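You operate a simulated robot arm through the tools that you are given. There is no shell and no other tool.

You run a simulated robot arm. Do the job below in one go: nothing can be reset, and whatever is moved stays where it is left.

## Task
Fetch the cylinder with the largest size on its label from the top of the packing table and set it on the top of the blue bench. Then fetch the 24 V relay from the top of the blue bench and set it on the black ring. Then take the fuse with the smallest size on its label from the top of the packing table and leave it on the silver plate there. The order counts. Set down upright: relay.

The check looks at the end state, three seconds after you hand in, the way a careful person would. Anything else that was tipped, shoved, dropped, spilled or broken makes it a failure.

## Robot
A 7-joint arm with a two-finger parallel gripper on a trunk, on a base that drives. Base frame: it is fixed to the floor where the robot stands at the start and does not move with it; the origin is under the middle of the robot, x ahead of it, y to its left, z up. Readings come in mm, rad, newtons and seconds.
With the tool pointing down near the work surface it reaches from about 340 to 760 mm from the robot's upright axis, wherever it stands. Its first joint turns from -2.496 to 2.496 rad. Places, roughly: black ring [1750, -500, 750]; cylinder [3500, 250, 750]; fuse [3250, 0, 750]; plate [2750, 0, 750]; relay [1750, -500, 750]; top of the blue bench [1300, -800, 800]. Payload 3 kg.
The tool frame sits at the grasp point between the pads (the TCP): z along the fingers, y along the line on which they close. The tips reach 30 mm beyond it. The gripper opens to 94 mm. The fingers are 28 mm wide and 10 mm thick; the gripper's body (50 by 96 mm) begins 55 mm behind the TCP.
Orientation is that of the tool frame in the base frame, as a unit quaternion [x, y, z, w]. With the fingers straight down and closing along the base's y, the tool's x points along the base's -x, its y along +y and its z along -z.

## Interface
- The arm moves only by the tool step_arm. Its argument "moves" is a list of rows, each a list of 7 numbers: the shift along the base's x, y, z in units of 400 mm (1.0 is 400 mm), then the turn, a rotation vector about the base's x, y, z in units of 180 degrees (1.0 is 180 degrees), then the opening, from 0 (shut) to 1 (fully open). In form: [[x, y, z, rx, ry, rz, claw], ...]. A call has 1 to 20 rows; each row is the pose to reach, as a shift and turn from the pose commanded when the call began. A call with a number of a shift or a turn outside -1 to 1 is refused whole. Rows are played at 5 a second. More than 50 mm and 0.15 rad between two rows, or a gripper value outside its range, and nothing of the call is played. Where a pose cannot be reached the arm comes as near as it can. A force on the tool above 40 N (or 10 N above the force at the start of the call, whichever is more), or a blocked arm, ends the call early, and 0.2 s more pass. The fingers move at their own pace (about 45 mm/s each) and stop on an object; they squeeze with about 37 N. The grip force told is the motor's: it shows also when the fingers shut on nothing. Time passes only in rows, and 0.2 s behind the last, so rows that repeat a pose let the fingers close. It gives the time, the measured TCP pose, the force on the tool (base axes), the opening and the grip force at its end, in the units of the frame above (readings bear some noise), with the torque about the TCP (base axes, N m) and any sound that the robot's microphone picked up.
- Cameras (640 x 400 px; columns grow to the right, rows downward): "scene" is now at [47.4, 101.4, 1738.4]; the picture's right is [-0.49, -0.87, 0.00], its down [-0.55, 0.31, -0.77] and it looks along [0.68, -0.38, -0.63] (base axes); focal length 214 px, centre (320, 200). "wrist" rides on the gripper at [76, 14, -102] in the tool frame; the picture's right is [-0.18, 0.98, 0.00], its down [-0.75, -0.14, -0.64] and it looks along [-0.63, -0.12, 0.77] (tool axes); focal length 243 px, centre (320, 200). There is no depth. A picture from a camera that has moved, and an enlarged one, comes with that camera's place and axes in the base frame and with its lens.
- get_image(camera): a new picture of that camera. The clock stands still meanwhile.
- move_column(by): slides the trunk up (or, below 0, down) by that many mm; the arm and the scene camera ride with it, the base frame stays. It gives what a move gives, with no picture.
- base_move(legs): drives the robot by 1 to 6 legs, each [ahead, left, turn to the left] in mm, mm and rad, along the robot's own axes; the way and the turn of a leg run together, so that a leg with both is an arc; at most 1500 mm and 3.142 rad a leg. The arm and the cameras ride along, it lands a little off, and it stops where it bumps. It gives what a move gives.
- aim_head(pan, tilt): turns the head with the scene camera to pan (to the left, within 2.496 rad either way) and tilt (down, from -0.506 to 1.204), counted from straight ahead of the robot. It gives what a move gives.
- enlarge(camera, box): a new picture of the part [left, top, right, bottom] of that camera's present view, enlarged. The clock stands still meanwhile.
- job_done(): hands the job in; it is judged then, once.

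Nothing tells you exact positions but the pictures and the camera data. Unless the task says otherwise, let go and move clear before handing in.

The tools are called after "Call:" by a JSON object that holds its "fn" and its "kwargs". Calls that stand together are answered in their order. step_arm: Moves the arm, as the interface text tells. Its arguments: {"type":"object","properties":{"moves":{"type":"array"}},"required":["moves"]} The other tools are called the same way: move_column (by) slides the trunk up or down; base_move (legs) drives the base; aim_head (pan, tilt) turns the head that bears the scene camera; get_image (camera) takes a picture; enlarge (camera, box) takes an enlarged picture of a part of a camera's view; job_done () hands the job in.

At the start:

```text
t: 0.0
tool_pos: [528.6, 209.7, 1071.4]
tool_rot: [-0.001, 1.0, -0.001, 0.0]
ft_force: [0.2, 0.8, -1.1]
torque: [-0.01, 0.01, -0.01]
grip_width: 94.4
finger_force: 0.0
trunk travel left (down, up): [-175.0, 215.0]
robot x, y, heading: [0.7, -1.3, 0.001]
head pan, tilt: [-0.508, 0.684]
```

scene: 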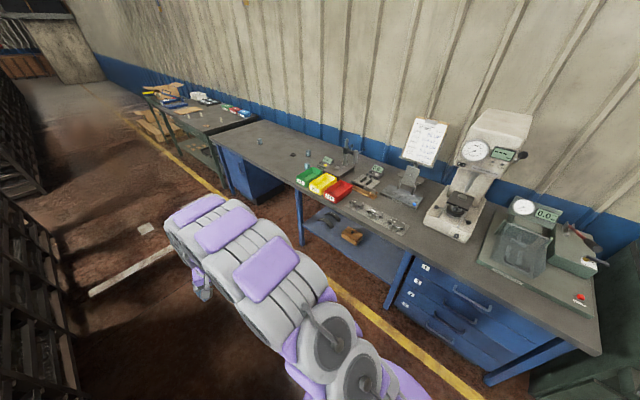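
wrist: 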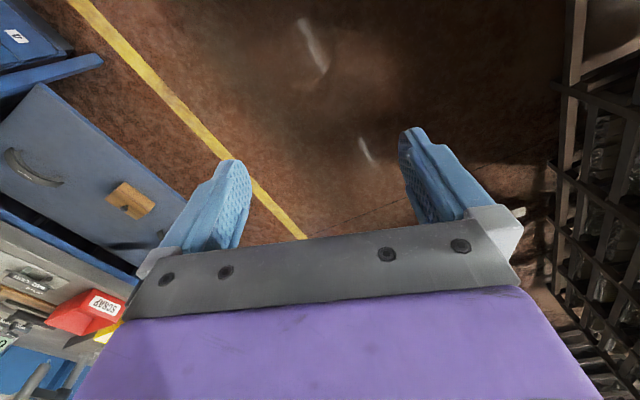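

I see a blue bench along the wall to the right, with a packing table farther off behind it. I'll look closer at both before I drive.

Call:
{"fn": "enlarge", "kwargs": {"camera": "scene", "box": [130, 70, 290, 170]}}

Call:
{"fn": "enlarge", "kwargs": {"camera": "scene", "box": [230, 110, 430, 235]}}

```text
4.00 times, centred on (210, 120) of scene
camera zoom: at [47.4, 101.4, 1738.4], right [-0.49, -0.87, 0.0], down [-0.55, 0.31, -0.77], along [0.68, -0.38, -0.63], focal length 858 px, centre (760, 520)
```

zoom: 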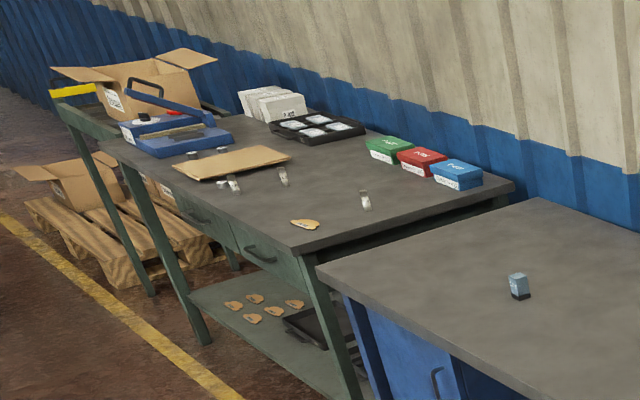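

```text
3.20 times, centred on (330, 172) of scene
camera zoom: at [47.4, 101.4, 1738.4], right [-0.49, -0.87, 0.0], down [-0.55, 0.31, -0.77], along [0.68, -0.38, -0.63], focal length 686 px, centre (288, 288)
```

zoom: 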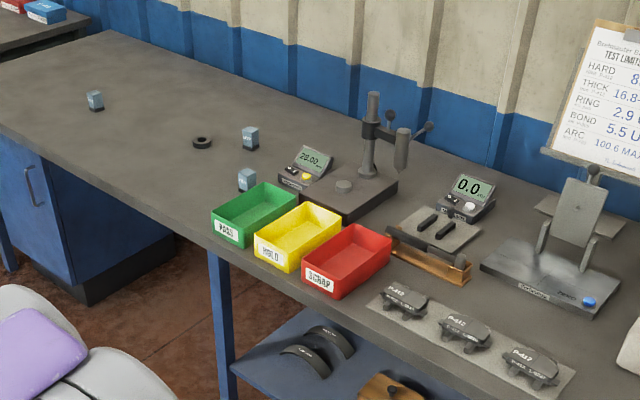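

The blue bench carries three or four small relays and a black ring near the left half. The packing table stands past its far end. I'll check the floor route and the head view before I drive.

Call:
{"fn": "enlarge", "kwargs": {"camera": "scene", "box": [60, 170, 220, 300]}}

Call:
{"fn": "aim_head", "kwargs": {"pan": 0.2, "tilt": 0.5}}

Call:
{"fn": "get_image", "kwargs": {"camera": "scene"}}

```text
3.08 times, centred on (140, 235) of scene
camera zoom: at [47.4, 101.4, 1738.4], right [-0.49, -0.87, 0.0], down [-0.55, 0.31, -0.77], along [0.68, -0.38, -0.63], focal length 660 px, centre (874, 92)
```

zoom: 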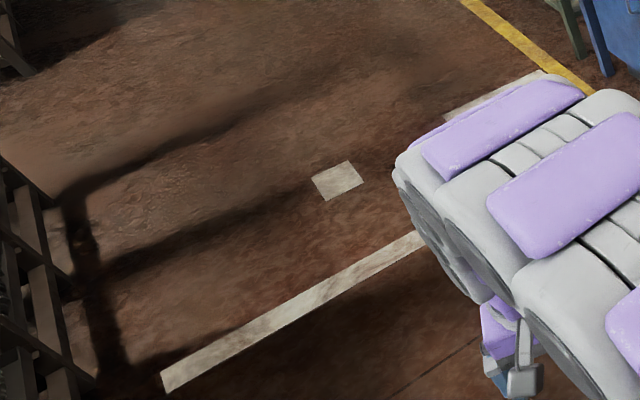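

```text
t: 1.1
tool_pos: [527.6, 209.1, 1071.2]
tool_rot: [0.001, 1.0, -0.001, 0.0]
ft_force: [0.6, -0.5, 1.0]
torque: [0.01, -0.03, 0.01]
grip_width: 94.2
finger_force: 0.1
trunk travel left (down, up): [-175.0, 215.0]
robot x, y, heading: [-1.1, 1.3, -0.007]
head pan, tilt: [0.201, 0.499]
```

```text
taken
camera scene: at [61.7, 161.0, 1754.6], right [0.2, -0.98, 0.0], down [-0.47, -0.1, -0.88], along [0.86, 0.17, -0.48], focal length 214 px, centre (320, 200)
```

scene: 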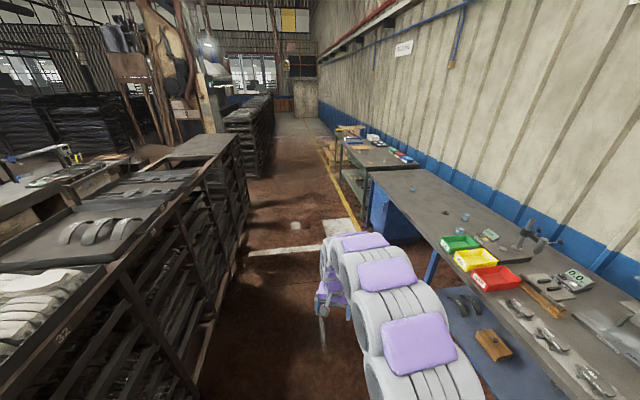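

The white patches are only floor paint, and the aisle runs at about +0.31 rad with racks on the left and the bench on the right. I'll turn along the aisle and drive partway.

Call:
{"fn": "base_move", "kwargs": {"legs": [[0, 0, 0.31], [1200, 0, 0]]}}

Call:
{"fn": "aim_head", "kwargs": {"pan": -0.7, "tilt": 0.6}}

Call:
{"fn": "get_image", "kwargs": {"camera": "scene"}}

```text
t: 8.2
tool_pos: [1599.7, 708.5, 1072.3]
tool_rot: [-0.145, 0.989, 0.0, -0.001]
ft_force: [0.0, -0.9, 0.9]
torque: [0.04, 0.0, 0.0]
grip_width: 93.9
finger_force: 0.1
trunk travel left (down, up): [-175.0, 215.0]
robot x, y, heading: [1153.1, 359.5, 0.295]
head pan, tilt: [0.201, 0.499]
```

```text
t: 9.4
tool_pos: [1597.9, 708.1, 1072.2]
tool_rot: [-0.144, 0.99, 0.0, 0.001]
ft_force: [0.6, -0.1, -0.3]
torque: [-0.03, -0.02, 0.02]
grip_width: 94.1
finger_force: 0.0
trunk travel left (down, up): [-175.0, 215.0]
robot x, y, heading: [1154.8, 357.5, 0.292]
head pan, tilt: [-0.7, 0.6]
```

```text
taken
camera scene: at [1167.3, 453.2, 1745.7], right [-0.4, -0.92, 0.0], down [-0.52, 0.22, -0.82], along [0.76, -0.33, -0.57], focal length 214 px, centre (320, 200)
```

scene: 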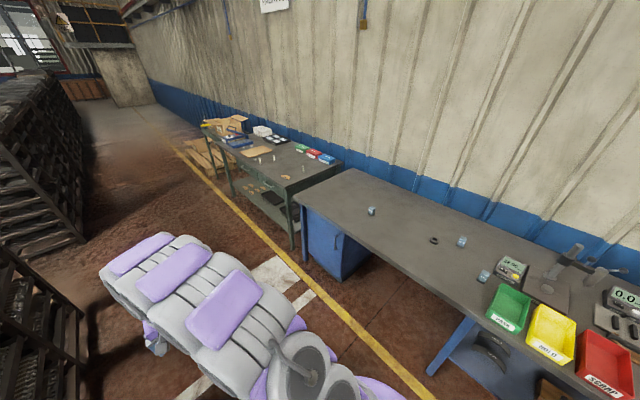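

Call:
{"fn": "enlarge", "kwargs": {"camera": "scene", "box": [340, 190, 500, 290]}}

Call:
{"fn": "enlarge", "kwargs": {"camera": "scene", "box": [190, 110, 350, 210]}}

```text
4.00 times, centred on (420, 240) of scene
camera zoom: at [1167.3, 453.2, 1745.7], right [-0.4, -0.92, 0.0], down [-0.52, 0.22, -0.82], along [0.76, -0.33, -0.57], focal length 858 px, centre (-80, 40)
```

zoom: 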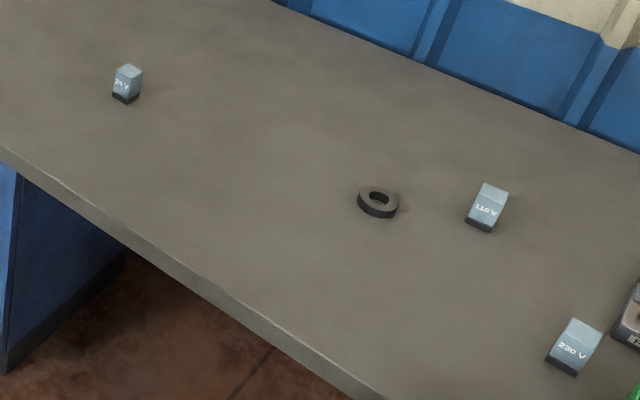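

```text
4.00 times, centred on (270, 160) of scene
camera zoom: at [1167.3, 453.2, 1745.7], right [-0.4, -0.92, 0.0], down [-0.52, 0.22, -0.82], along [0.76, -0.33, -0.57], focal length 858 px, centre (520, 360)
```

zoom: 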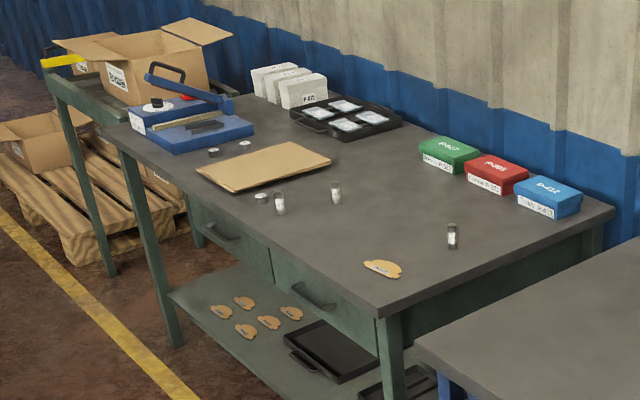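

The relays can be read from here: the 24 V one is the leftmost, with 110 V and 230 V nearer the bins. The black ring lies between the 24 V and 110 V relays. The packing table holds glass fuses and small metal cylinders, so I'll drive there with the trunk raised and face it.

Call:
{"fn": "move_column", "kwargs": {"by": 150}}

Call:
{"fn": "base_move", "kwargs": {"legs": [[0, 0, 0.043], [1300, 0, 0], [750, 0, 0]]}}

Call:
{"fn": "aim_head", "kwargs": {"pan": -1.4, "tilt": 0.7}}

Call:
{"fn": "get_image", "kwargs": {"camera": "scene"}}

```text
t: 11.1
tool_pos: [1598.5, 709.2, 1223.1]
tool_rot: [-0.144, 0.99, 0.0, 0.0]
ft_force: [-0.7, -0.5, 0.5]
torque: [-0.02, 0.02, -0.02]
grip_width: 94.1
finger_force: 0.1
trunk travel left (down, up): [-325.0, 65.0]
robot x, y, heading: [1153.9, 360.1, 0.287]
head pan, tilt: [-0.7, 0.6]
```

```text
t: 21.9
tool_pos: [3562.3, 1398.0, 1221.9]
tool_rot: [-0.16, 0.987, 0.001, 0.001]
ft_force: [0.2, 0.5, 0.5]
torque: [-0.01, 0.01, -0.01]
grip_width: 94.3
finger_force: 0.1
trunk travel left (down, up): [-325.0, 65.0]
robot x, y, heading: [3130.1, 1033.9, 0.326]
head pan, tilt: [-0.7, 0.6]
```

```text
t: 23.0
tool_pos: [3560.1, 1396.5, 1223.8]
tool_rot: [-0.16, 0.987, 0.001, 0.002]
ft_force: [-0.5, 1.1, -0.7]
torque: [0.05, 0.01, 0.02]
grip_width: 94.2
finger_force: 0.1
trunk travel left (down, up): [-325.0, 65.0]
robot x, y, heading: [3123.5, 1034.1, 0.329]
head pan, tilt: [-1.4, 0.7]
```

```text
taken
camera scene: at [3098.4, 1086.3, 1887.2], right [-0.88, -0.48, 0.0], down [-0.31, 0.56, -0.77], along [0.36, -0.67, -0.64], focal length 214 px, centre (320, 200)
```

scene: 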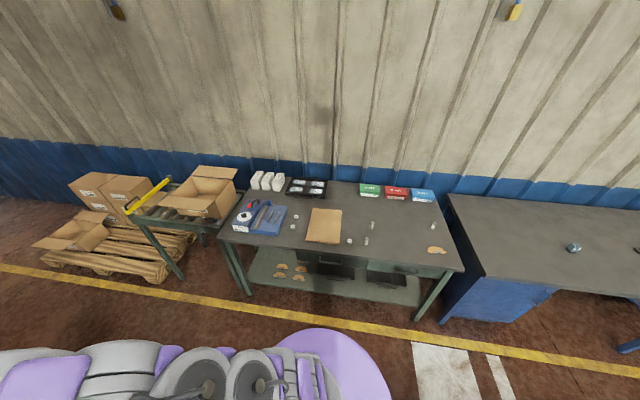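

Call:
{"fn": "enlarge", "kwargs": {"camera": "scene", "box": [270, 190, 350, 260]}}

Call:
{"fn": "enlarge", "kwargs": {"camera": "scene", "box": [340, 190, 470, 280]}}

Call:
{"fn": "enlarge", "kwargs": {"camera": "scene", "box": [210, 160, 350, 260]}}

```text
5.71 times, centred on (310, 225) of scene
camera zoom: at [3098.4, 1086.3, 1887.2], right [-0.88, -0.48, 0.0], down [-0.31, 0.56, -0.77], along [0.36, -0.67, -0.64], focal length 1226 px, centre (377, 57)
```

zoom: 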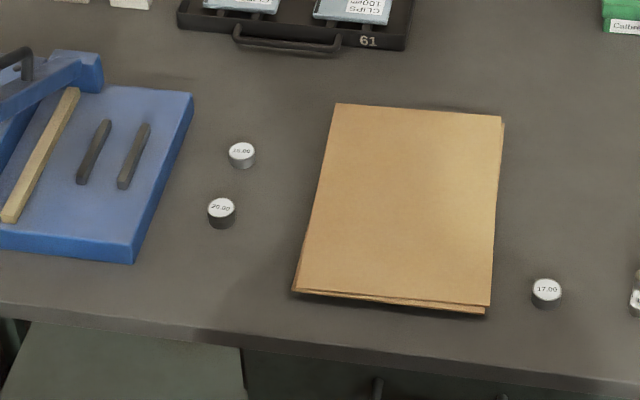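

```text
4.44 times, centred on (405, 235) of scene
camera zoom: at [3098.4, 1086.3, 1887.2], right [-0.88, -0.48, 0.0], down [-0.31, 0.56, -0.77], along [0.36, -0.67, -0.64], focal length 953 px, centre (-58, 44)
```

zoom: 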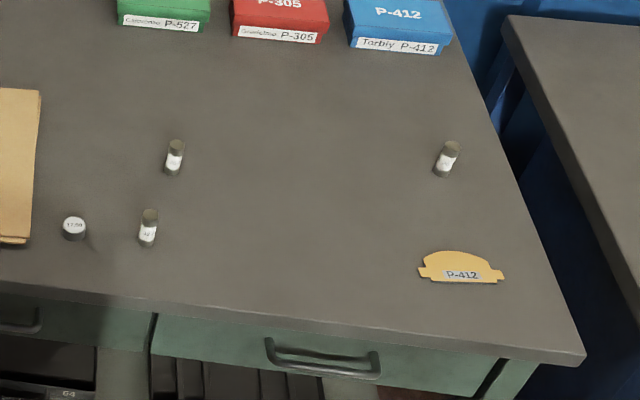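

```text
4.00 times, centred on (280, 210) of scene
camera zoom: at [3098.4, 1086.3, 1887.2], right [-0.88, -0.48, 0.0], down [-0.31, 0.56, -0.77], along [0.36, -0.67, -0.64], focal length 858 px, centre (480, 160)
```

zoom: 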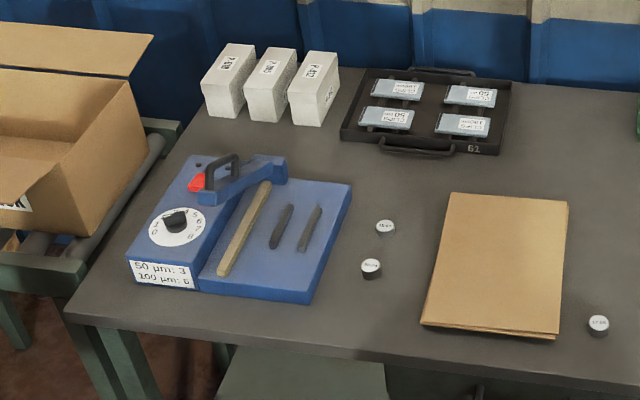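

The cylinders on the packing table read about 17, 18 and 20, and there are three fuses plus a yellowish plate shape (P-412). I'll turn to face the table, move closer and read the labels.

Call:
{"fn": "base_move", "kwargs": {"legs": [[0, 0, -1.571], [200, 150, 0]]}}

Call:
{"fn": "aim_head", "kwargs": {"pan": 0.0, "tilt": 0.95}}

Call:
{"fn": "get_image", "kwargs": {"camera": "scene"}}

Call:
{"fn": "get_image", "kwargs": {"camera": "wrist"}}

```text
t: 28.6
tool_pos: [3688.8, 451.4, 1222.9]
tool_rot: [0.587, 0.81, 0.001, 0.003]
ft_force: [0.4, -0.5, 0.0]
torque: [0.04, 0.01, 0.03]
grip_width: 94.1
finger_force: 0.1
trunk travel left (down, up): [-325.0, 65.0]
robot x, y, heading: [3333.1, 888.0, -1.253]
head pan, tilt: [-1.4, 0.7]
```

```text
t: 30.2
tool_pos: [3690.9, 452.4, 1226.2]
tool_rot: [0.588, 0.809, 0.001, 0.003]
ft_force: [0.7, -0.4, 0.4]
torque: [-0.02, -0.03, -0.05]
grip_width: 93.9
finger_force: 0.1
trunk travel left (down, up): [-325.0, 65.0]
robot x, y, heading: [3333.8, 890.8, -1.251]
head pan, tilt: [0.0, 0.949]
```

```text
taken
camera scene: at [3485.9, 886.8, 1867.0], right [-0.95, -0.31, 0.0], down [-0.25, 0.77, -0.58], along [0.18, -0.55, -0.81], focal length 214 px, centre (320, 200)
```

scene: 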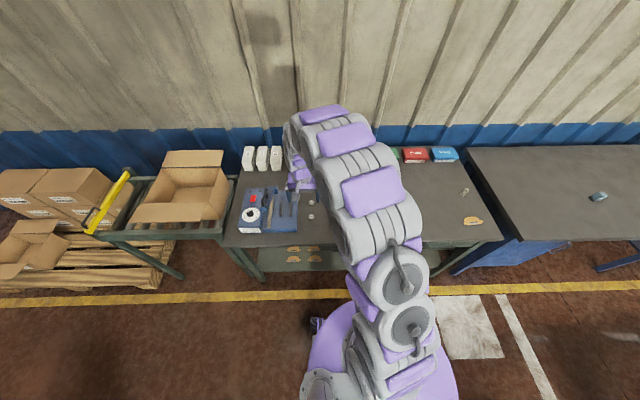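

```text
taken
camera wrist: at [3680.9, 530.2, 1328.1], right [0.99, 0.13, 0.01], down [0.1, -0.76, 0.65], along [0.09, -0.64, -0.76], focal length 243 px, centre (320, 200)
```

wrist: 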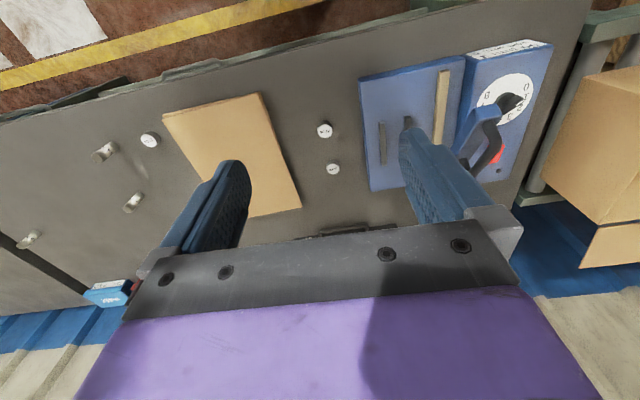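

Call:
{"fn": "enlarge", "kwargs": {"camera": "wrist", "box": [300, 110, 364, 190]}}

Call:
{"fn": "enlarge", "kwargs": {"camera": "wrist", "box": [0, 120, 180, 260]}}

Call:
{"fn": "enlarge", "kwargs": {"camera": "scene", "box": [420, 170, 500, 240]}}

```text
5.00 times, centred on (332, 150) of wrist
camera zoom: at [3680.9, 530.2, 1328.1], right [0.99, 0.13, 0.01], down [0.1, -0.76, 0.65], along [0.09, -0.64, -0.76], focal length 1213 px, centre (260, 450)
```

zoom: 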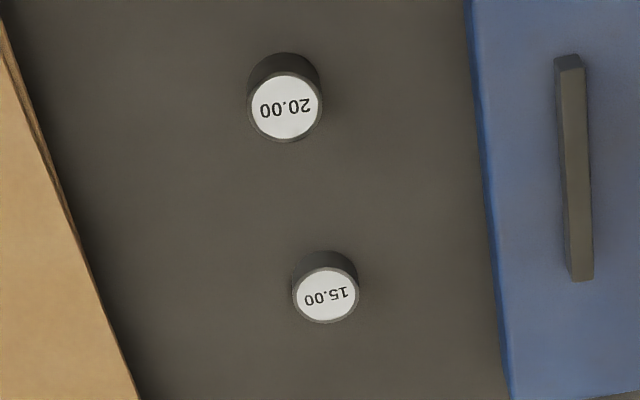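

```text
2.86 times, centred on (90, 190) of wrist
camera zoom: at [3680.9, 530.2, 1328.1], right [0.99, 0.13, 0.01], down [0.1, -0.76, 0.65], along [0.09, -0.64, -0.76], focal length 693 px, centre (977, 229)
```

zoom: 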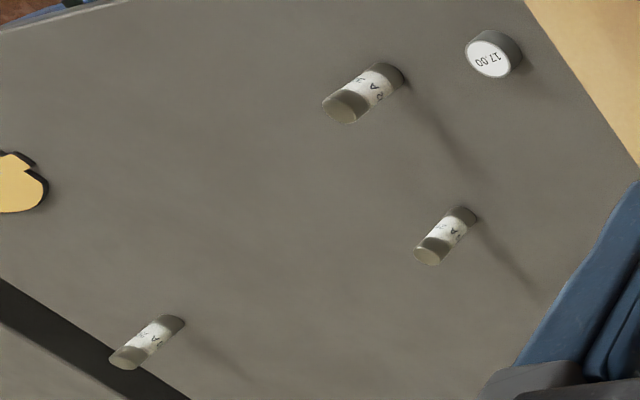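

```text
5.71 times, centred on (460, 205) of scene
camera zoom: at [3485.9, 886.8, 1867.0], right [-0.95, -0.31, 0.0], down [-0.25, 0.77, -0.58], along [0.18, -0.55, -0.81], focal length 1226 px, centre (-480, 171)
```

zoom: 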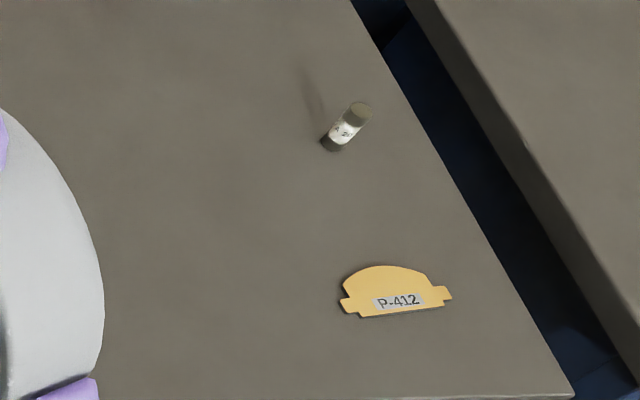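

The 20.00 cylinder is the largest (the others read 15.00 and 17.00), and I place it at about (3724, 311) with the table top near z 800. I'll lower the trunk to its first height and bring the open gripper above it for a closer look.

Call:
{"fn": "move_column", "kwargs": {"by": -150}}

Call:
{"fn": "step_arm", "kwargs": {"moves": [[0.02, -0.09, 0, 0, 0, 0, 1], [0.04, -0.18, 0, 0, 0, 0, 1], [0.06, -0.26, -0.04, 0, 0, 0, 1], [0.08, -0.34, -0.1, 0, 0, 0, 1], [0.08, -0.345, -0.2, 0, 0, 0, 1], [0.08, -0.345, -0.3, 0, 0, 0, 1], [0.08, -0.345, -0.3, 0, 0, 0, 1]]}}

Call:
{"fn": "get_image", "kwargs": {"camera": "wrist"}}

```text
t: 31.9
tool_pos: [3689.0, 452.3, 1076.2]
tool_rot: [0.588, 0.809, 0.001, 0.003]
ft_force: [0.0, 0.0, 0.0]
torque: [0.0, 0.02, -0.01]
grip_width: 94.2
finger_force: 0.0
trunk travel left (down, up): [-175.0, 215.0]
robot x, y, heading: [3335.3, 886.8, -1.256]
head pan, tilt: [0.0, 0.949]
```

```text
t: 33.5
tool_pos: [3720.1, 317.4, 955.8]
tool_rot: [0.588, 0.809, 0.001, 0.004]
ft_force: [0.4, -0.7, 1.5]
torque: [0.01, 0.0, 0.0]
grip_width: 94.1
finger_force: 0.1
trunk travel left (down, up): [-175.0, 215.0]
robot x, y, heading: [3330.8, 885.0, -1.251]
head pan, tilt: [0.0, 0.949]
```

```text
taken
camera wrist: at [3710.6, 394.1, 1058.7], right [0.99, 0.13, 0.01], down [0.09, -0.76, 0.65], along [0.09, -0.64, -0.76], focal length 243 px, centre (320, 200)
```

wrist: 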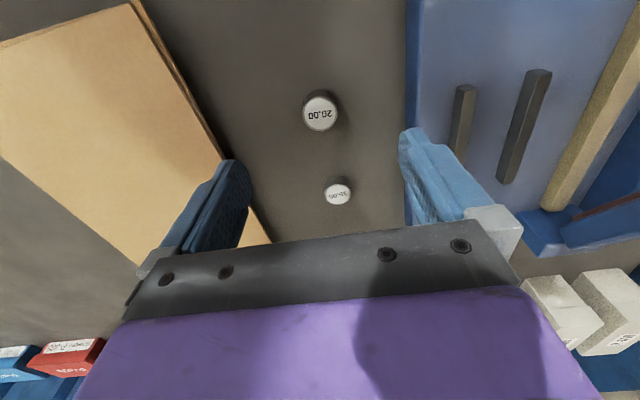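

Call:
{"fn": "enlarge", "kwargs": {"camera": "wrist", "box": [270, 70, 370, 220]}}

```text
2.67 times, centred on (320, 145) of wrist
camera zoom: at [3710.6, 394.1, 1058.7], right [0.99, 0.13, 0.01], down [0.09, -0.76, 0.65], along [0.09, -0.64, -0.76], focal length 647 px, centre (320, 347)
```

zoom: 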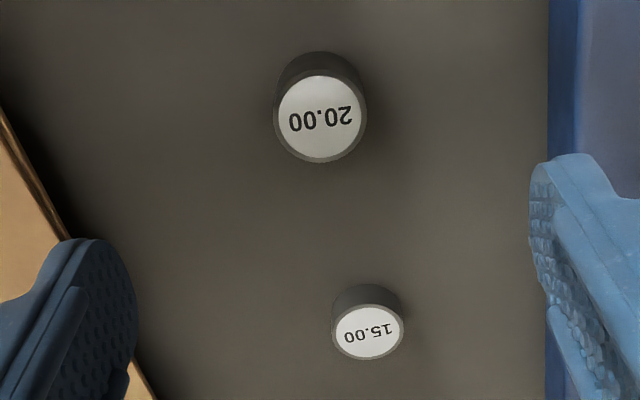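

The cylinder's top centre is about (3724, 308), its diameter about 33 mm and its height about 25 mm, with the table at z≈800. I'll descend and close on it.

Call:
{"fn": "step_arm", "kwargs": {"moves": [[0.01, -0.023, -0.1, 0, 0, 0, 1], [0.01, -0.023, -0.2, 0, 0, 0, 1], [0.01, -0.023, -0.27, 0, 0, 0, 1], [0.01, -0.023, -0.3, 0, 0, 0, 1], [0.01, -0.023, -0.3, 0, 0, 0, 1]]}}

Call:
{"fn": "get_image", "kwargs": {"camera": "wrist"}}

```text
t: 34.4
tool_pos: [3723.6, 307.0, 851.7]
tool_rot: [0.588, 0.809, 0.001, 0.004]
ft_force: [-3.5, 8.6, 14.2]
torque: [0.27, 0.89, -0.45]
grip_width: 93.7
finger_force: 0.1
trunk travel left (down, up): [-175.0, 215.0]
robot x, y, heading: [3334.8, 882.0, -1.255]
head pan, tilt: [0.0, 0.949]
stopped in row 4: the force on the tool passed its limit at 51 N (the readings are from after the stop); the commanded pose is now the measured one
```

```text
taken
camera wrist: at [3713.6, 384.6, 953.6], right [0.99, 0.13, 0.01], down [0.09, -0.76, 0.65], along [0.09, -0.64, -0.76], focal length 243 px, centre (320, 200)
```

wrist: 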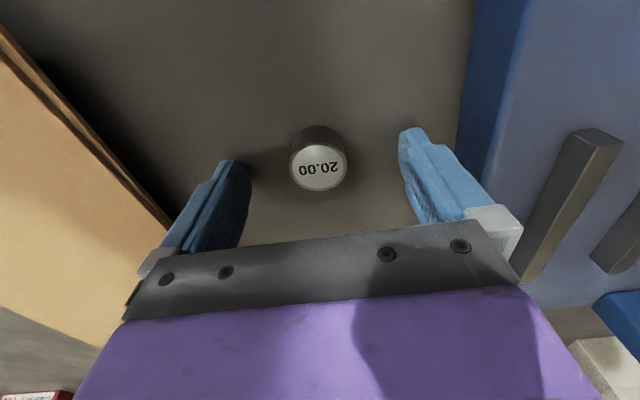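

The fingertips seem to have touched the table at about z 821, so the surface is higher than I'd guessed. I'll lift 4 mm and close on the cylinder.

Call:
{"fn": "step_arm", "kwargs": {"moves": [[0, 0.008, 0.012, 0, 0, 0, 1], [0, 0.008, 0.012, 0, 0, 0, 0.6], [0, 0.008, 0.012, 0, 0, 0, 0.4], [0, 0.008, 0.012, 0, 0, 0, 0.2], [0, 0.008, 0.012, 0, 0, 0, 0.1], [0, 0.008, 0.012, 0, 0, 0, 0.1], [0, 0.008, 0.012, 0, 0, 0, 0.1], [0, 0.008, 0.012, 0, 0, 0, 0.1]]}}

Call:
{"fn": "get_image", "kwargs": {"camera": "wrist"}}

```text
t: 36.2
tool_pos: [3723.4, 310.5, 855.2]
tool_rot: [0.588, 0.809, 0.0, 0.006]
ft_force: [0.4, -0.2, 0.9]
torque: [0.02, 0.04, 0.0]
grip_width: 30.7
finger_force: 37.5
trunk travel left (down, up): [-175.0, 215.0]
robot x, y, heading: [3334.3, 887.0, -1.251]
head pan, tilt: [0.0, 0.949]
```

```text
taken
camera wrist: at [3712.9, 387.9, 958.3], right [0.99, 0.13, 0.01], down [0.09, -0.76, 0.65], along [0.09, -0.64, -0.76], focal length 243 px, centre (320, 200)
```

wrist: 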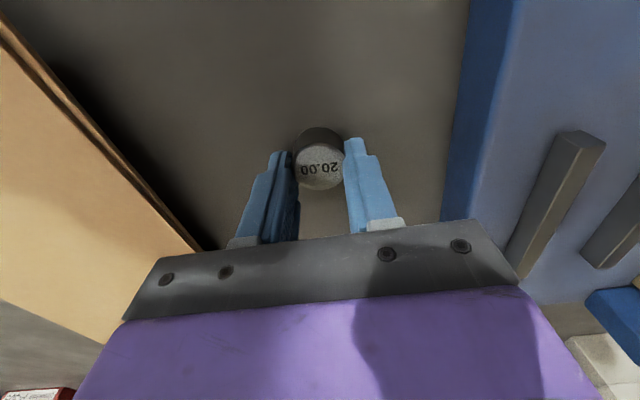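

The cylinder is gripped (30.7 mm). I'll lift it clear and look down at the base to judge how close I can drive to the bench.

Call:
{"fn": "step_arm", "kwargs": {"moves": [[0, 0, 0.06, 0, 0, 0, 0.1], [0, 0, 0.16, 0, 0, 0, 0.1], [0, 0, 0.28, 0, 0, 0, 0.1], [0, 0, 0.4, 0, 0, 0, 0.1], [0, 0, 0.5, 0, 0, 0, 0.1], [0, 0, 0.6, 0, 0, 0, 0.1], [0, 0, 0.6, 0, 0, 0, 0.1]]}}

Call:
{"fn": "aim_head", "kwargs": {"pan": -0.6, "tilt": 1.2}}

Call:
{"fn": "get_image", "kwargs": {"camera": "scene"}}

Call:
{"fn": "get_image", "kwargs": {"camera": "wrist"}}

```text
t: 37.8
tool_pos: [3723.4, 309.5, 1095.2]
tool_rot: [0.588, 0.809, 0.0, 0.006]
ft_force: [0.6, -0.3, -0.4]
torque: [-0.02, -0.02, 0.02]
grip_width: 9.5
finger_force: 0.1
trunk travel left (down, up): [-175.0, 215.0]
robot x, y, heading: [3331.0, 887.7, -1.25]
head pan, tilt: [0.0, 0.949]
```

```text
t: 38.8
tool_pos: [3725.8, 310.4, 1093.5]
tool_rot: [0.588, 0.809, 0.0, 0.005]
ft_force: [-0.1, -0.4, -0.6]
torque: [0.01, -0.01, -0.02]
grip_width: 9.3
finger_force: 0.0
trunk travel left (down, up): [-175.0, 215.0]
robot x, y, heading: [3335.0, 887.3, -1.258]
head pan, tilt: [-0.6, 1.201]
```

```text
taken
camera scene: at [3445.4, 900.3, 1701.1], right [-0.96, 0.28, 0.0], down [0.26, 0.9, -0.36], along [-0.1, -0.35, -0.93], focal length 214 px, centre (320, 200)
```

scene: 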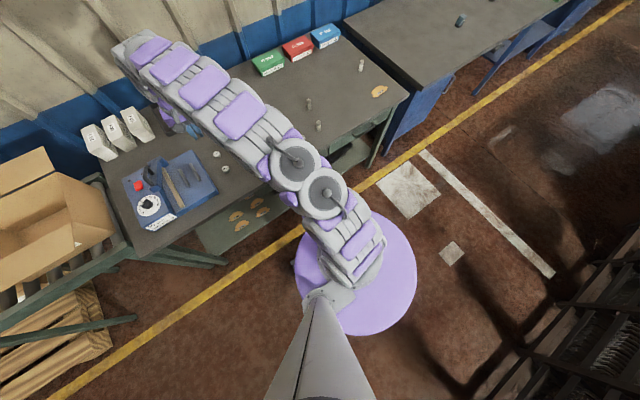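

```text
taken
camera wrist: at [3713.6, 387.5, 1197.2], right [0.99, 0.13, 0.01], down [0.09, -0.76, 0.65], along [0.09, -0.64, -0.76], focal length 243 px, centre (320, 200)
```

wrist: 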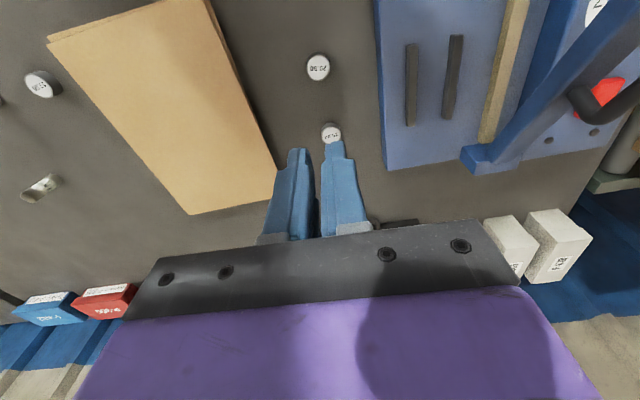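

The cylinder slipped out and is still standing on the table, with the gripper now empty at 9 mm. I'll check its pose closely before trying again.

Call:
{"fn": "enlarge", "kwargs": {"camera": "wrist", "box": [270, 30, 370, 160]}}

Call:
{"fn": "aim_head", "kwargs": {"pan": 0.5, "tilt": 0.75}}

Call:
{"fn": "get_image", "kwargs": {"camera": "scene"}}

```text
3.08 times, centred on (320, 95) of wrist
camera zoom: at [3713.6, 387.5, 1197.2], right [0.99, 0.13, 0.01], down [0.09, -0.76, 0.65], along [0.09, -0.64, -0.76], focal length 746 px, centre (320, 523)
```

zoom: 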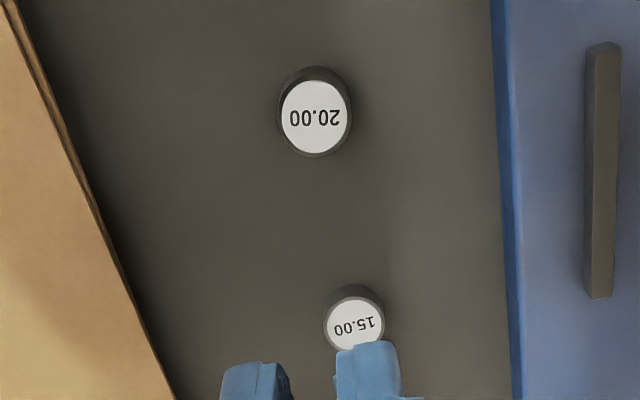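

```text
t: 40.1
tool_pos: [3724.4, 309.6, 1093.9]
tool_rot: [0.588, 0.809, 0.0, 0.006]
ft_force: [0.2, -0.9, 0.3]
torque: [0.01, 0.02, 0.03]
grip_width: 9.4
finger_force: 0.1
trunk travel left (down, up): [-175.0, 215.0]
robot x, y, heading: [3333.7, 886.2, -1.254]
head pan, tilt: [0.499, 0.75]
```

```text
taken
camera scene: at [3521.4, 897.0, 1732.6], right [-0.69, -0.73, 0.0], down [-0.5, 0.47, -0.73], along [0.53, -0.5, -0.68], focal length 214 px, centre (320, 200)
```

scene: 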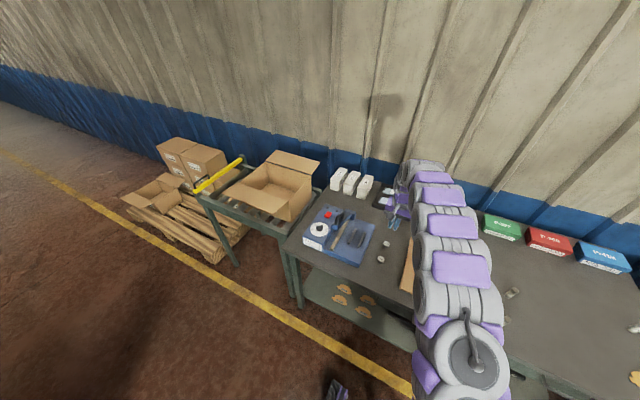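

Call:
{"fn": "enlarge", "kwargs": {"camera": "scene", "box": [340, 200, 440, 280]}}

```text
5.00 times, centred on (390, 240) of scene
camera zoom: at [3521.4, 897.0, 1732.6], right [-0.69, -0.73, 0.0], down [-0.5, 0.47, -0.73], along [0.53, -0.5, -0.68], focal length 1072 px, centre (-30, 0)
```

zoom: 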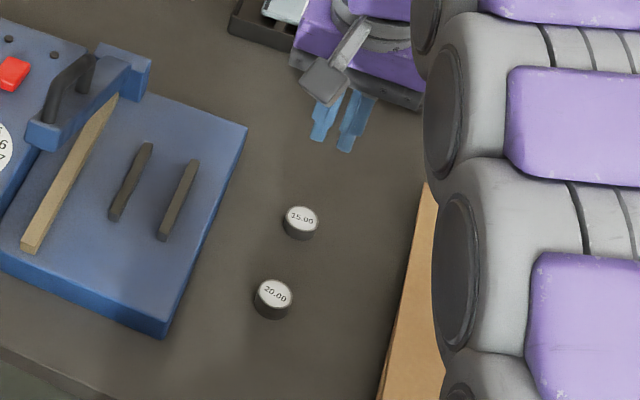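

The cylinder still stands upright with its top centre at about (3723, 315.5, 846), so my first grip was about 5 mm off centre. I'll reopen, descend centred on it and close fully.

Call:
{"fn": "step_arm", "kwargs": {"moves": [[-0.002, 0.014, 0, 0, 0, 0, 1], [-0.002, 0.014, -0.1, 0, 0, 0, 1], [-0.002, 0.014, -0.2, 0, 0, 0, 1], [-0.002, 0.014, -0.3, 0, 0, 0, 1], [-0.002, 0.014, -0.4, 0, 0, 0, 1], [-0.002, 0.014, -0.5, 0, 0, 0, 1], [-0.002, 0.014, -0.56, 0, 0, 0, 1], [-0.002, 0.014, -0.575, 0, 0, 0, 1], [-0.002, 0.014, -0.575, 0, 0, 0, 1]]}}

Call:
{"fn": "enlarge", "kwargs": {"camera": "wrist", "box": [200, 80, 440, 240]}}

```text
t: 42.1
tool_pos: [3720.9, 314.5, 865.1]
tool_rot: [0.588, 0.809, -0.001, 0.005]
ft_force: [0.4, 0.1, -0.7]
torque: [-0.03, 0.0, -0.02]
grip_width: 94.1
finger_force: 0.1
trunk travel left (down, up): [-175.0, 215.0]
robot x, y, heading: [3335.9, 886.9, -1.256]
head pan, tilt: [0.499, 0.75]
```

```text
2.50 times, centred on (320, 160) of wrist
camera zoom: at [3711.5, 393.3, 967.8], right [0.99, 0.13, 0.01], down [0.09, -0.76, 0.65], along [0.09, -0.64, -0.76], focal length 606 px, centre (320, 300)
```

zoom: 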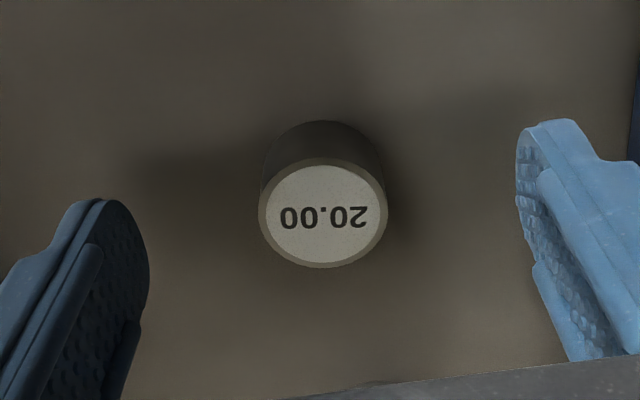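

The view fits a 30.7 mm wide cylinder 2 mm off the grip centre. I'll correct that, go down and close fully, then lift slowly a little as a test.

Call:
{"fn": "step_arm", "kwargs": {"moves": [[-0.002, 0.006, -0.012, 0, 0, 0, 1], [-0.002, 0.006, -0.025, 0, 0, 0, 1], [-0.002, 0.006, -0.025, 0, 0, 0, 0.6], [-0.002, 0.006, -0.025, 0, 0, 0, 0.3], [-0.002, 0.006, -0.025, 0, 0, 0, 0], [-0.002, 0.006, -0.025, 0, 0, 0, 0], [-0.002, 0.006, -0.025, 0, 0, 0, 0], [-0.002, 0.006, -0.025, 0, 0, 0, 0], [-0.002, 0.006, -0.025, 0, 0, 0, 0], [-0.002, 0.006, -0.025, 0, 0, 0, 0]]}}

Call:
{"fn": "enlarge", "kwargs": {"camera": "wrist", "box": [200, 80, 440, 240]}}

```text
t: 44.3
tool_pos: [3721.6, 318.0, 854.4]
tool_rot: [0.588, 0.809, 0.0, 0.006]
ft_force: [0.4, -0.6, 2.5]
torque: [0.0, 0.0, -0.04]
grip_width: 30.5
finger_force: 36.5
trunk travel left (down, up): [-175.0, 215.0]
robot x, y, heading: [3333.1, 887.1, -1.252]
head pan, tilt: [0.499, 0.75]
```

```text
2.50 times, centred on (320, 160) of wrist
camera zoom: at [3711.5, 396.0, 958.3], right [0.99, 0.13, 0.01], down [0.09, -0.76, 0.65], along [0.09, -0.64, -0.76], focal length 606 px, centre (320, 300)
```

zoom: 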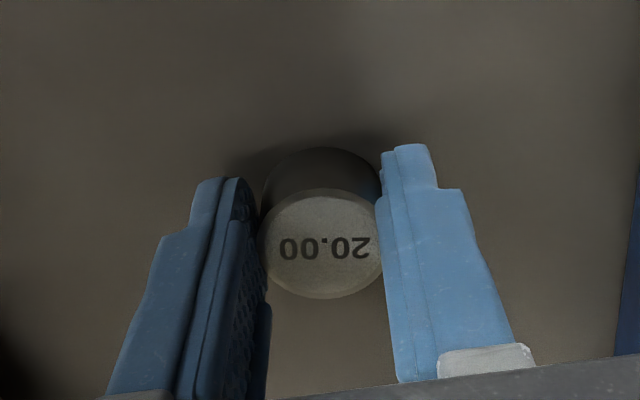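

The fingers now hold the cylinder centred. I'll lift it slowly.

Call:
{"fn": "step_arm", "kwargs": {"moves": [[0, 0, 0.005, 0, 0, 0, 0], [0, 0, 0.01, 0, 0, 0, 0], [0, 0, 0.02, 0, 0, 0, 0], [0, 0, 0.03, 0, 0, 0, 0], [0, 0, 0.045, 0, 0, 0, 0], [0, 0, 0.06, 0, 0, 0, 0], [0, 0, 0.06, 0, 0, 0, 0]]}}

Call:
{"fn": "enlarge", "kwargs": {"camera": "wrist", "box": [200, 80, 440, 240]}}

```text
t: 45.9
tool_pos: [3723.1, 317.0, 879.5]
tool_rot: [0.588, 0.809, 0.001, 0.005]
ft_force: [-0.1, 0.5, -0.1]
torque: [0.02, -0.01, -0.02]
grip_width: 30.7
finger_force: 36.6
trunk travel left (down, up): [-175.0, 215.0]
robot x, y, heading: [3333.5, 886.8, -1.253]
head pan, tilt: [0.499, 0.75]
```

```text
2.50 times, centred on (320, 160) of wrist
camera zoom: at [3712.0, 395.7, 982.5], right [0.99, 0.13, 0.01], down [0.09, -0.76, 0.65], along [0.09, -0.64, -0.76], focal length 606 px, centre (320, 300)
```

zoom: 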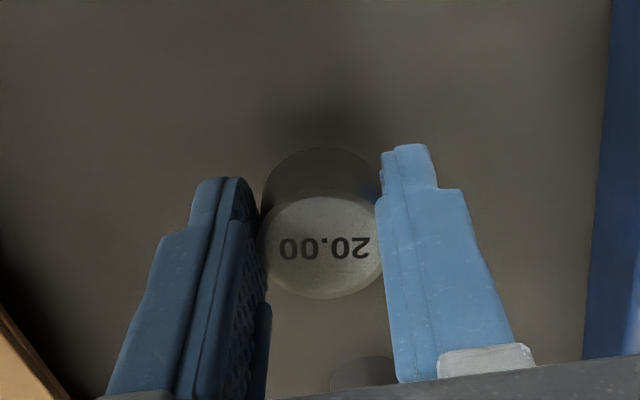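

The cylinder is held securely now. I'll lift it high and strafe right along the tables towards the blue bench.

Call:
{"fn": "step_arm", "kwargs": {"moves": [[0, 0, 0.05, 0, 0, 0, 0], [0, 0, 0.12, 0, 0, 0, 0], [0, 0, 0.2, 0, 0, 0, 0], [0, 0, 0.28, 0, 0, 0, 0], [0, 0, 0.36, 0, 0, 0, 0], [0, 0, 0.44, 0, 0, 0, 0], [0, 0, 0.5, 0, 0, 0, 0], [0, 0, 0.5, 0, 0, 0, 0]]}}

Call:
{"fn": "move_column", "kwargs": {"by": 80}}

Call:
{"fn": "base_move", "kwargs": {"legs": [[0, -1000, 0]]}}

Call:
{"fn": "aim_head", "kwargs": {"pan": -0.4, "tilt": 0.8}}

Call:
{"fn": "get_image", "kwargs": {"camera": "scene"}}

Call:
{"fn": "get_image", "kwargs": {"camera": "wrist"}}

```text
t: 47.7
tool_pos: [3721.8, 319.1, 1079.8]
tool_rot: [0.588, 0.809, 0.0, 0.005]
ft_force: [0.7, -0.5, -0.2]
torque: [0.02, -0.02, -0.01]
grip_width: 30.9
finger_force: 37.3
trunk travel left (down, up): [-175.0, 215.0]
robot x, y, heading: [3333.6, 886.2, -1.251]
head pan, tilt: [0.499, 0.75]
```

```text
t: 48.9
tool_pos: [3723.1, 317.9, 1159.1]
tool_rot: [0.587, 0.809, 0.0, 0.005]
ft_force: [-0.1, -0.5, -0.3]
torque: [0.01, 0.06, 0.02]
grip_width: 30.6
finger_force: 36.9
trunk travel left (down, up): [-255.0, 135.0]
robot x, y, heading: [3334.7, 882.6, -1.256]
head pan, tilt: [0.499, 0.75]
```

```text
t: 53.9
tool_pos: [2786.9, 19.6, 1158.7]
tool_rot: [0.597, 0.802, -0.001, 0.005]
ft_force: [0.6, -0.4, -0.8]
torque: [-0.03, 0.02, 0.02]
grip_width: 30.4
finger_force: 36.7
trunk travel left (down, up): [-255.0, 135.0]
robot x, y, heading: [2411.8, 596.6, -1.276]
head pan, tilt: [0.499, 0.75]
```

```text
t: 55.1
tool_pos: [2785.9, 20.9, 1161.3]
tool_rot: [0.597, 0.802, -0.001, 0.006]
ft_force: [-0.4, 0.4, -1.1]
torque: [0.0, 0.01, 0.0]
grip_width: 30.9
finger_force: 36.8
trunk travel left (down, up): [-255.0, 135.0]
robot x, y, heading: [2406.7, 592.8, -1.277]
head pan, tilt: [-0.4, 0.799]
```

```text
taken
camera scene: at [2530.3, 579.8, 1808.7], right [-0.99, 0.1, 0.0], down [0.07, 0.71, -0.7], along [-0.07, -0.69, -0.72], focal length 214 px, centre (320, 200)
```

scene: 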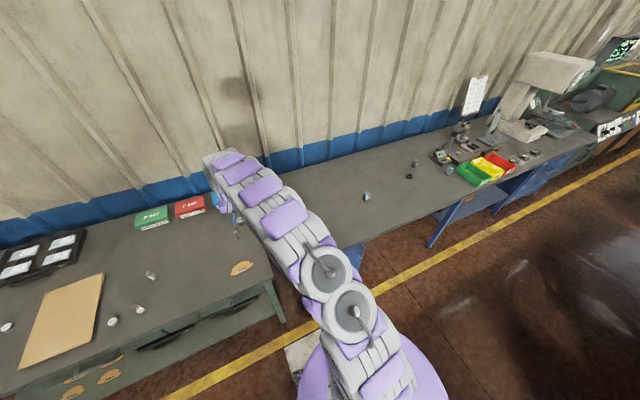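

```text
taken
camera wrist: at [2776.7, 99.6, 1263.8], right [0.99, 0.11, 0.01], down [0.08, -0.76, 0.65], along [0.08, -0.65, -0.76], focal length 243 px, centre (320, 200)
```

wrist: 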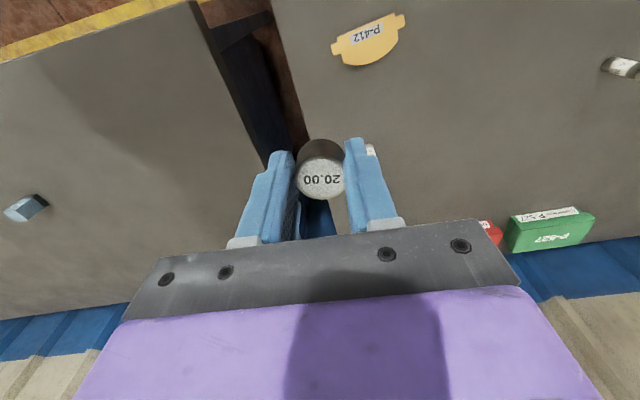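

I'm alongside the gap between the two tables, with the 24 V relay near (2125, -365) on the bench. I'll strafe on so the gripper is over the clear left part of the bench.

Call:
{"fn": "base_move", "kwargs": {"legs": [[40, -560, 0.04]]}}

Call:
{"fn": "aim_head", "kwargs": {"pan": -0.5, "tilt": 0.8}}

Call:
{"fn": "get_image", "kwargs": {"camera": "scene"}}

Call:
{"fn": "get_image", "kwargs": {"camera": "wrist"}}

```text
t: 58.4
tool_pos: [2287.9, -174.5, 1160.4]
tool_rot: [0.58, 0.815, -0.001, 0.006]
ft_force: [0.0, 0.1, -0.8]
torque: [0.0, -0.03, 0.01]
grip_width: 30.8
finger_force: 37.0
trunk travel left (down, up): [-255.0, 135.0]
robot x, y, heading: [1891.3, 380.3, -1.238]
head pan, tilt: [-0.4, 0.799]
```

```text
t: 59.0
tool_pos: [2286.4, -172.5, 1162.5]
tool_rot: [0.58, 0.814, -0.001, 0.007]
ft_force: [-0.5, 1.1, -2.0]
torque: [-0.03, 0.03, -0.03]
grip_width: 30.8
finger_force: 36.7
trunk travel left (down, up): [-255.0, 135.0]
robot x, y, heading: [1889.5, 381.9, -1.236]
head pan, tilt: [-0.499, 0.799]
```

```text
taken
camera scene: at [2004.7, 375.4, 1808.6], right [-0.99, 0.16, 0.0], down [0.11, 0.71, -0.7], along [-0.12, -0.69, -0.72], focal length 214 px, centre (320, 200)
```

scene: 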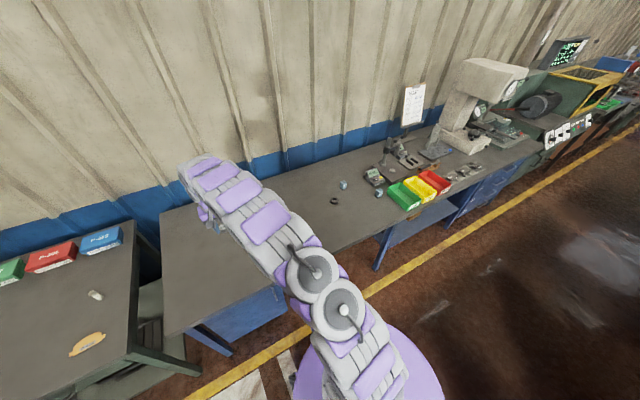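

```text
taken
camera wrist: at [2274.2, -94.2, 1265.0], right [0.99, 0.15, 0.01], down [0.11, -0.75, 0.65], along [0.1, -0.64, -0.76], focal length 243 px, centre (320, 200)
```

wrist: 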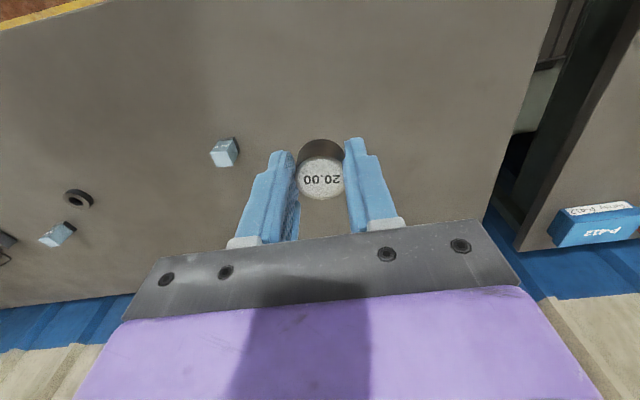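

Call:
{"fn": "enlarge", "kwargs": {"camera": "scene", "box": [310, 160, 400, 220]}}

Call:
{"fn": "enlarge", "kwargs": {"camera": "wrist", "box": [0, 120, 260, 280]}}

```text
6.67 times, centred on (355, 190) of scene
camera zoom: at [2004.7, 375.4, 1808.6], right [-0.99, 0.16, 0.0], down [0.11, 0.71, -0.7], along [-0.12, -0.69, -0.72], focal length 1430 px, centre (87, 267)
```

zoom: 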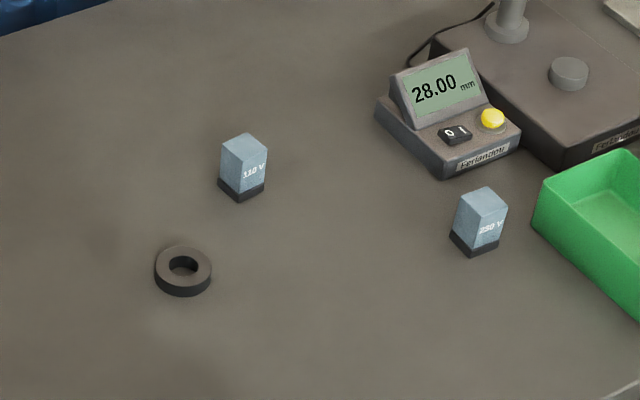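

```text
2.46 times, centred on (130, 200) of wrist
camera zoom: at [2274.2, -94.2, 1265.0], right [0.99, 0.15, 0.01], down [0.11, -0.75, 0.65], along [0.1, -0.64, -0.76], focal length 597 px, centre (788, 200)
```

zoom: 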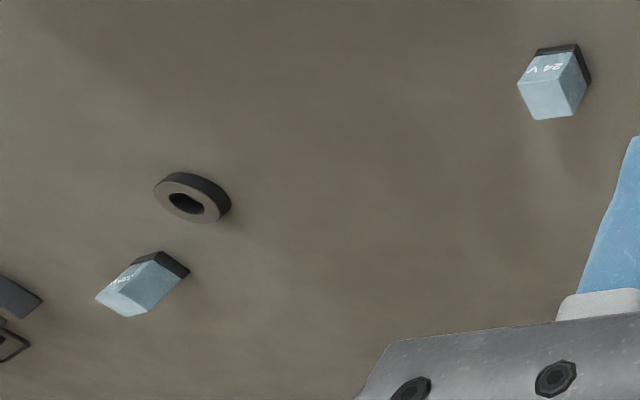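

The spot below the gripper is clear. I'll lower the trunk back and descend, then feel for the bench top in small steps.

Call:
{"fn": "move_column", "kwargs": {"by": -80}}

Call:
{"fn": "step_arm", "kwargs": {"moves": [[0, 0, -0.1, 0, 0, 0, 0], [0, 0, -0.2, 0, 0, 0, 0], [0, 0, -0.3, 0, 0, 0, 0], [0, 0, -0.4, 0, 0, 0, 0], [0, 0, -0.48, 0, 0, 0, 0], [0, 0, -0.5, 0, 0, 0, 0], [0, 0, -0.5, 0, 0, 0, 0]]}}

Call:
{"fn": "get_image", "kwargs": {"camera": "wrist"}}

```text
t: 60.2
tool_pos: [2282.4, -172.5, 1083.1]
tool_rot: [0.58, 0.815, -0.001, 0.009]
ft_force: [-0.5, 0.2, -1.4]
torque: [0.02, 0.02, -0.02]
grip_width: 30.7
finger_force: 37.7
trunk travel left (down, up): [-175.0, 215.0]
robot x, y, heading: [1889.1, 381.3, -1.241]
head pan, tilt: [-0.499, 0.799]
```

```text
t: 61.8
tool_pos: [2282.4, -174.1, 882.6]
tool_rot: [0.58, 0.814, 0.0, 0.009]
ft_force: [0.7, -0.6, -0.9]
torque: [-0.01, 0.01, -0.02]
grip_width: 30.6
finger_force: 37.4
trunk travel left (down, up): [-175.0, 215.0]
robot x, y, heading: [1887.1, 383.3, -1.24]
head pan, tilt: [-0.499, 0.799]
```

```text
taken
camera wrist: at [2269.8, -95.5, 984.3], right [0.99, 0.15, 0.01], down [0.1, -0.75, 0.65], along [0.1, -0.64, -0.76], focal length 243 px, centre (320, 200)
```

wrist: 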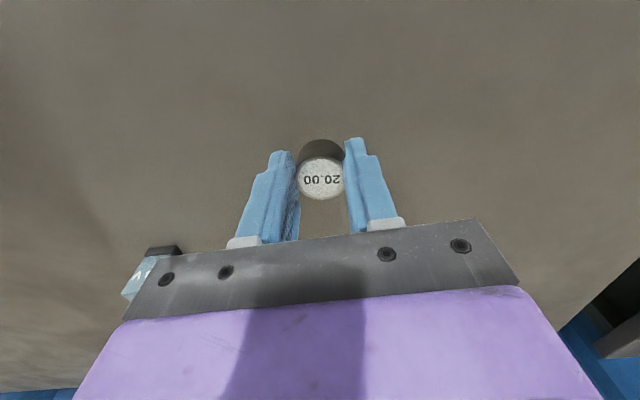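

Call:
{"fn": "step_arm", "kwargs": {"moves": [[0, 0, -0.015, 0, 0, 0, 0], [0, 0, -0.03, 0, 0, 0, 0], [0, 0, -0.04, 0, 0, 0, 0], [0, 0, -0.045, 0, 0, 0, 0], [0, 0, -0.05, 0, 0, 0, 0]]}}

```text
t: 63.0
tool_pos: [2281.7, -174.3, 861.4]
tool_rot: [0.581, 0.814, 0.0, 0.008]
ft_force: [-0.8, 0.0, -0.1]
torque: [0.03, 0.01, -0.01]
grip_width: 30.7
finger_force: 37.9
trunk travel left (down, up): [-175.0, 215.0]
robot x, y, heading: [1889.7, 383.8, -1.236]
head pan, tilt: [-0.499, 0.799]
```

Call:
{"fn": "step_arm", "kwargs": {"moves": [[0, 0, -0.005, 0, 0, 0, 0], [0, 0, -0.01, 0, 0, 0, 0], [0, 0, -0.015, 0, 0, 0, 0]]}}

```text
t: 63.8
tool_pos: [2282.8, -174.4, 857.6]
tool_rot: [0.581, 0.814, -0.001, 0.008]
ft_force: [0.1, -0.3, -0.2]
torque: [0.0, -0.01, 0.01]
grip_width: 30.8
finger_force: 37.4
trunk travel left (down, up): [-175.0, 215.0]
robot x, y, heading: [1889.5, 380.8, -1.241]
head pan, tilt: [-0.499, 0.799]
```

Call:
{"fn": "step_arm", "kwargs": {"moves": [[0, 0, -0.004, 0, 0, 0, 0], [0, 0, -0.008, 0, 0, 0, 0], [0, 0, -0.008, 0, 0, 0, 0]]}}

Call:
{"fn": "enlarge", "kwargs": {"camera": "wrist", "box": [200, 80, 440, 240]}}

```text
t: 64.6
tool_pos: [2283.2, -174.0, 854.2]
tool_rot: [0.58, 0.814, 0.0, 0.008]
ft_force: [-0.3, 0.1, -0.3]
torque: [-0.01, -0.01, -0.01]
grip_width: 30.4
finger_force: 36.9
trunk travel left (down, up): [-175.0, 215.0]
robot x, y, heading: [1888.3, 388.2, -1.238]
head pan, tilt: [-0.499, 0.799]
```

```text
2.50 times, centred on (320, 160) of wrist
camera zoom: at [2270.5, -95.6, 956.5], right [0.99, 0.15, 0.01], down [0.1, -0.75, 0.65], along [0.1, -0.64, -0.76], focal length 606 px, centre (320, 300)
```

zoom: 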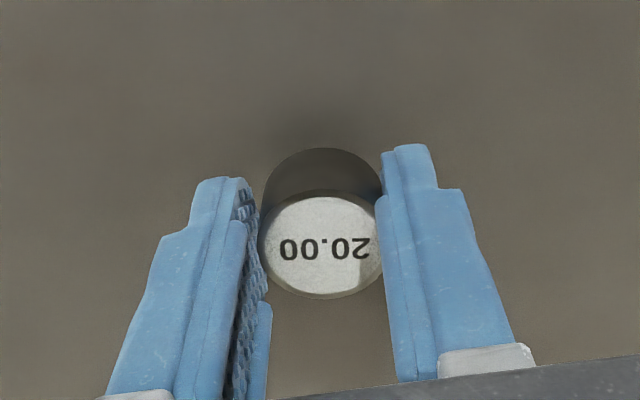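

No contact yet, so the bench is a bit lower than the packing table. I'll continue down in small steps.

Call:
{"fn": "step_arm", "kwargs": {"moves": [[0, 0, -0.005, 0, 0, 0, 0], [0, 0, -0.01, 0, 0, 0, 0], [0, 0, -0.015, 0, 0, 0, 0], [0, 0, -0.02, 0, 0, 0, 0], [0, 0, -0.02, 0, 0, 0, 0]]}}

Call:
{"fn": "enlarge", "kwargs": {"camera": "wrist", "box": [200, 80, 440, 240]}}

```text
t: 65.8
tool_pos: [2281.4, -173.7, 845.6]
tool_rot: [0.58, 0.815, -0.001, 0.008]
ft_force: [0.8, 0.3, -0.5]
torque: [0.03, 0.02, 0.01]
grip_width: 30.8
finger_force: 37.0
trunk travel left (down, up): [-175.0, 215.0]
robot x, y, heading: [1890.1, 383.9, -1.235]
head pan, tilt: [-0.499, 0.799]
```

```text
2.50 times, centred on (320, 160) of wrist
camera zoom: at [2270.1, -95.6, 949.0], right [0.99, 0.15, 0.01], down [0.1, -0.75, 0.65], along [0.1, -0.64, -0.76], focal length 606 px, centre (320, 300)
```

zoom: 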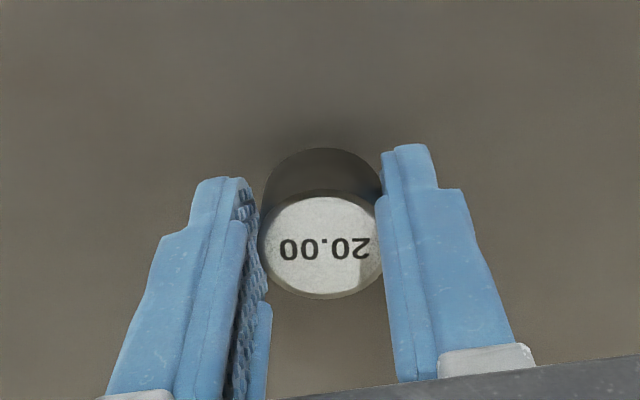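

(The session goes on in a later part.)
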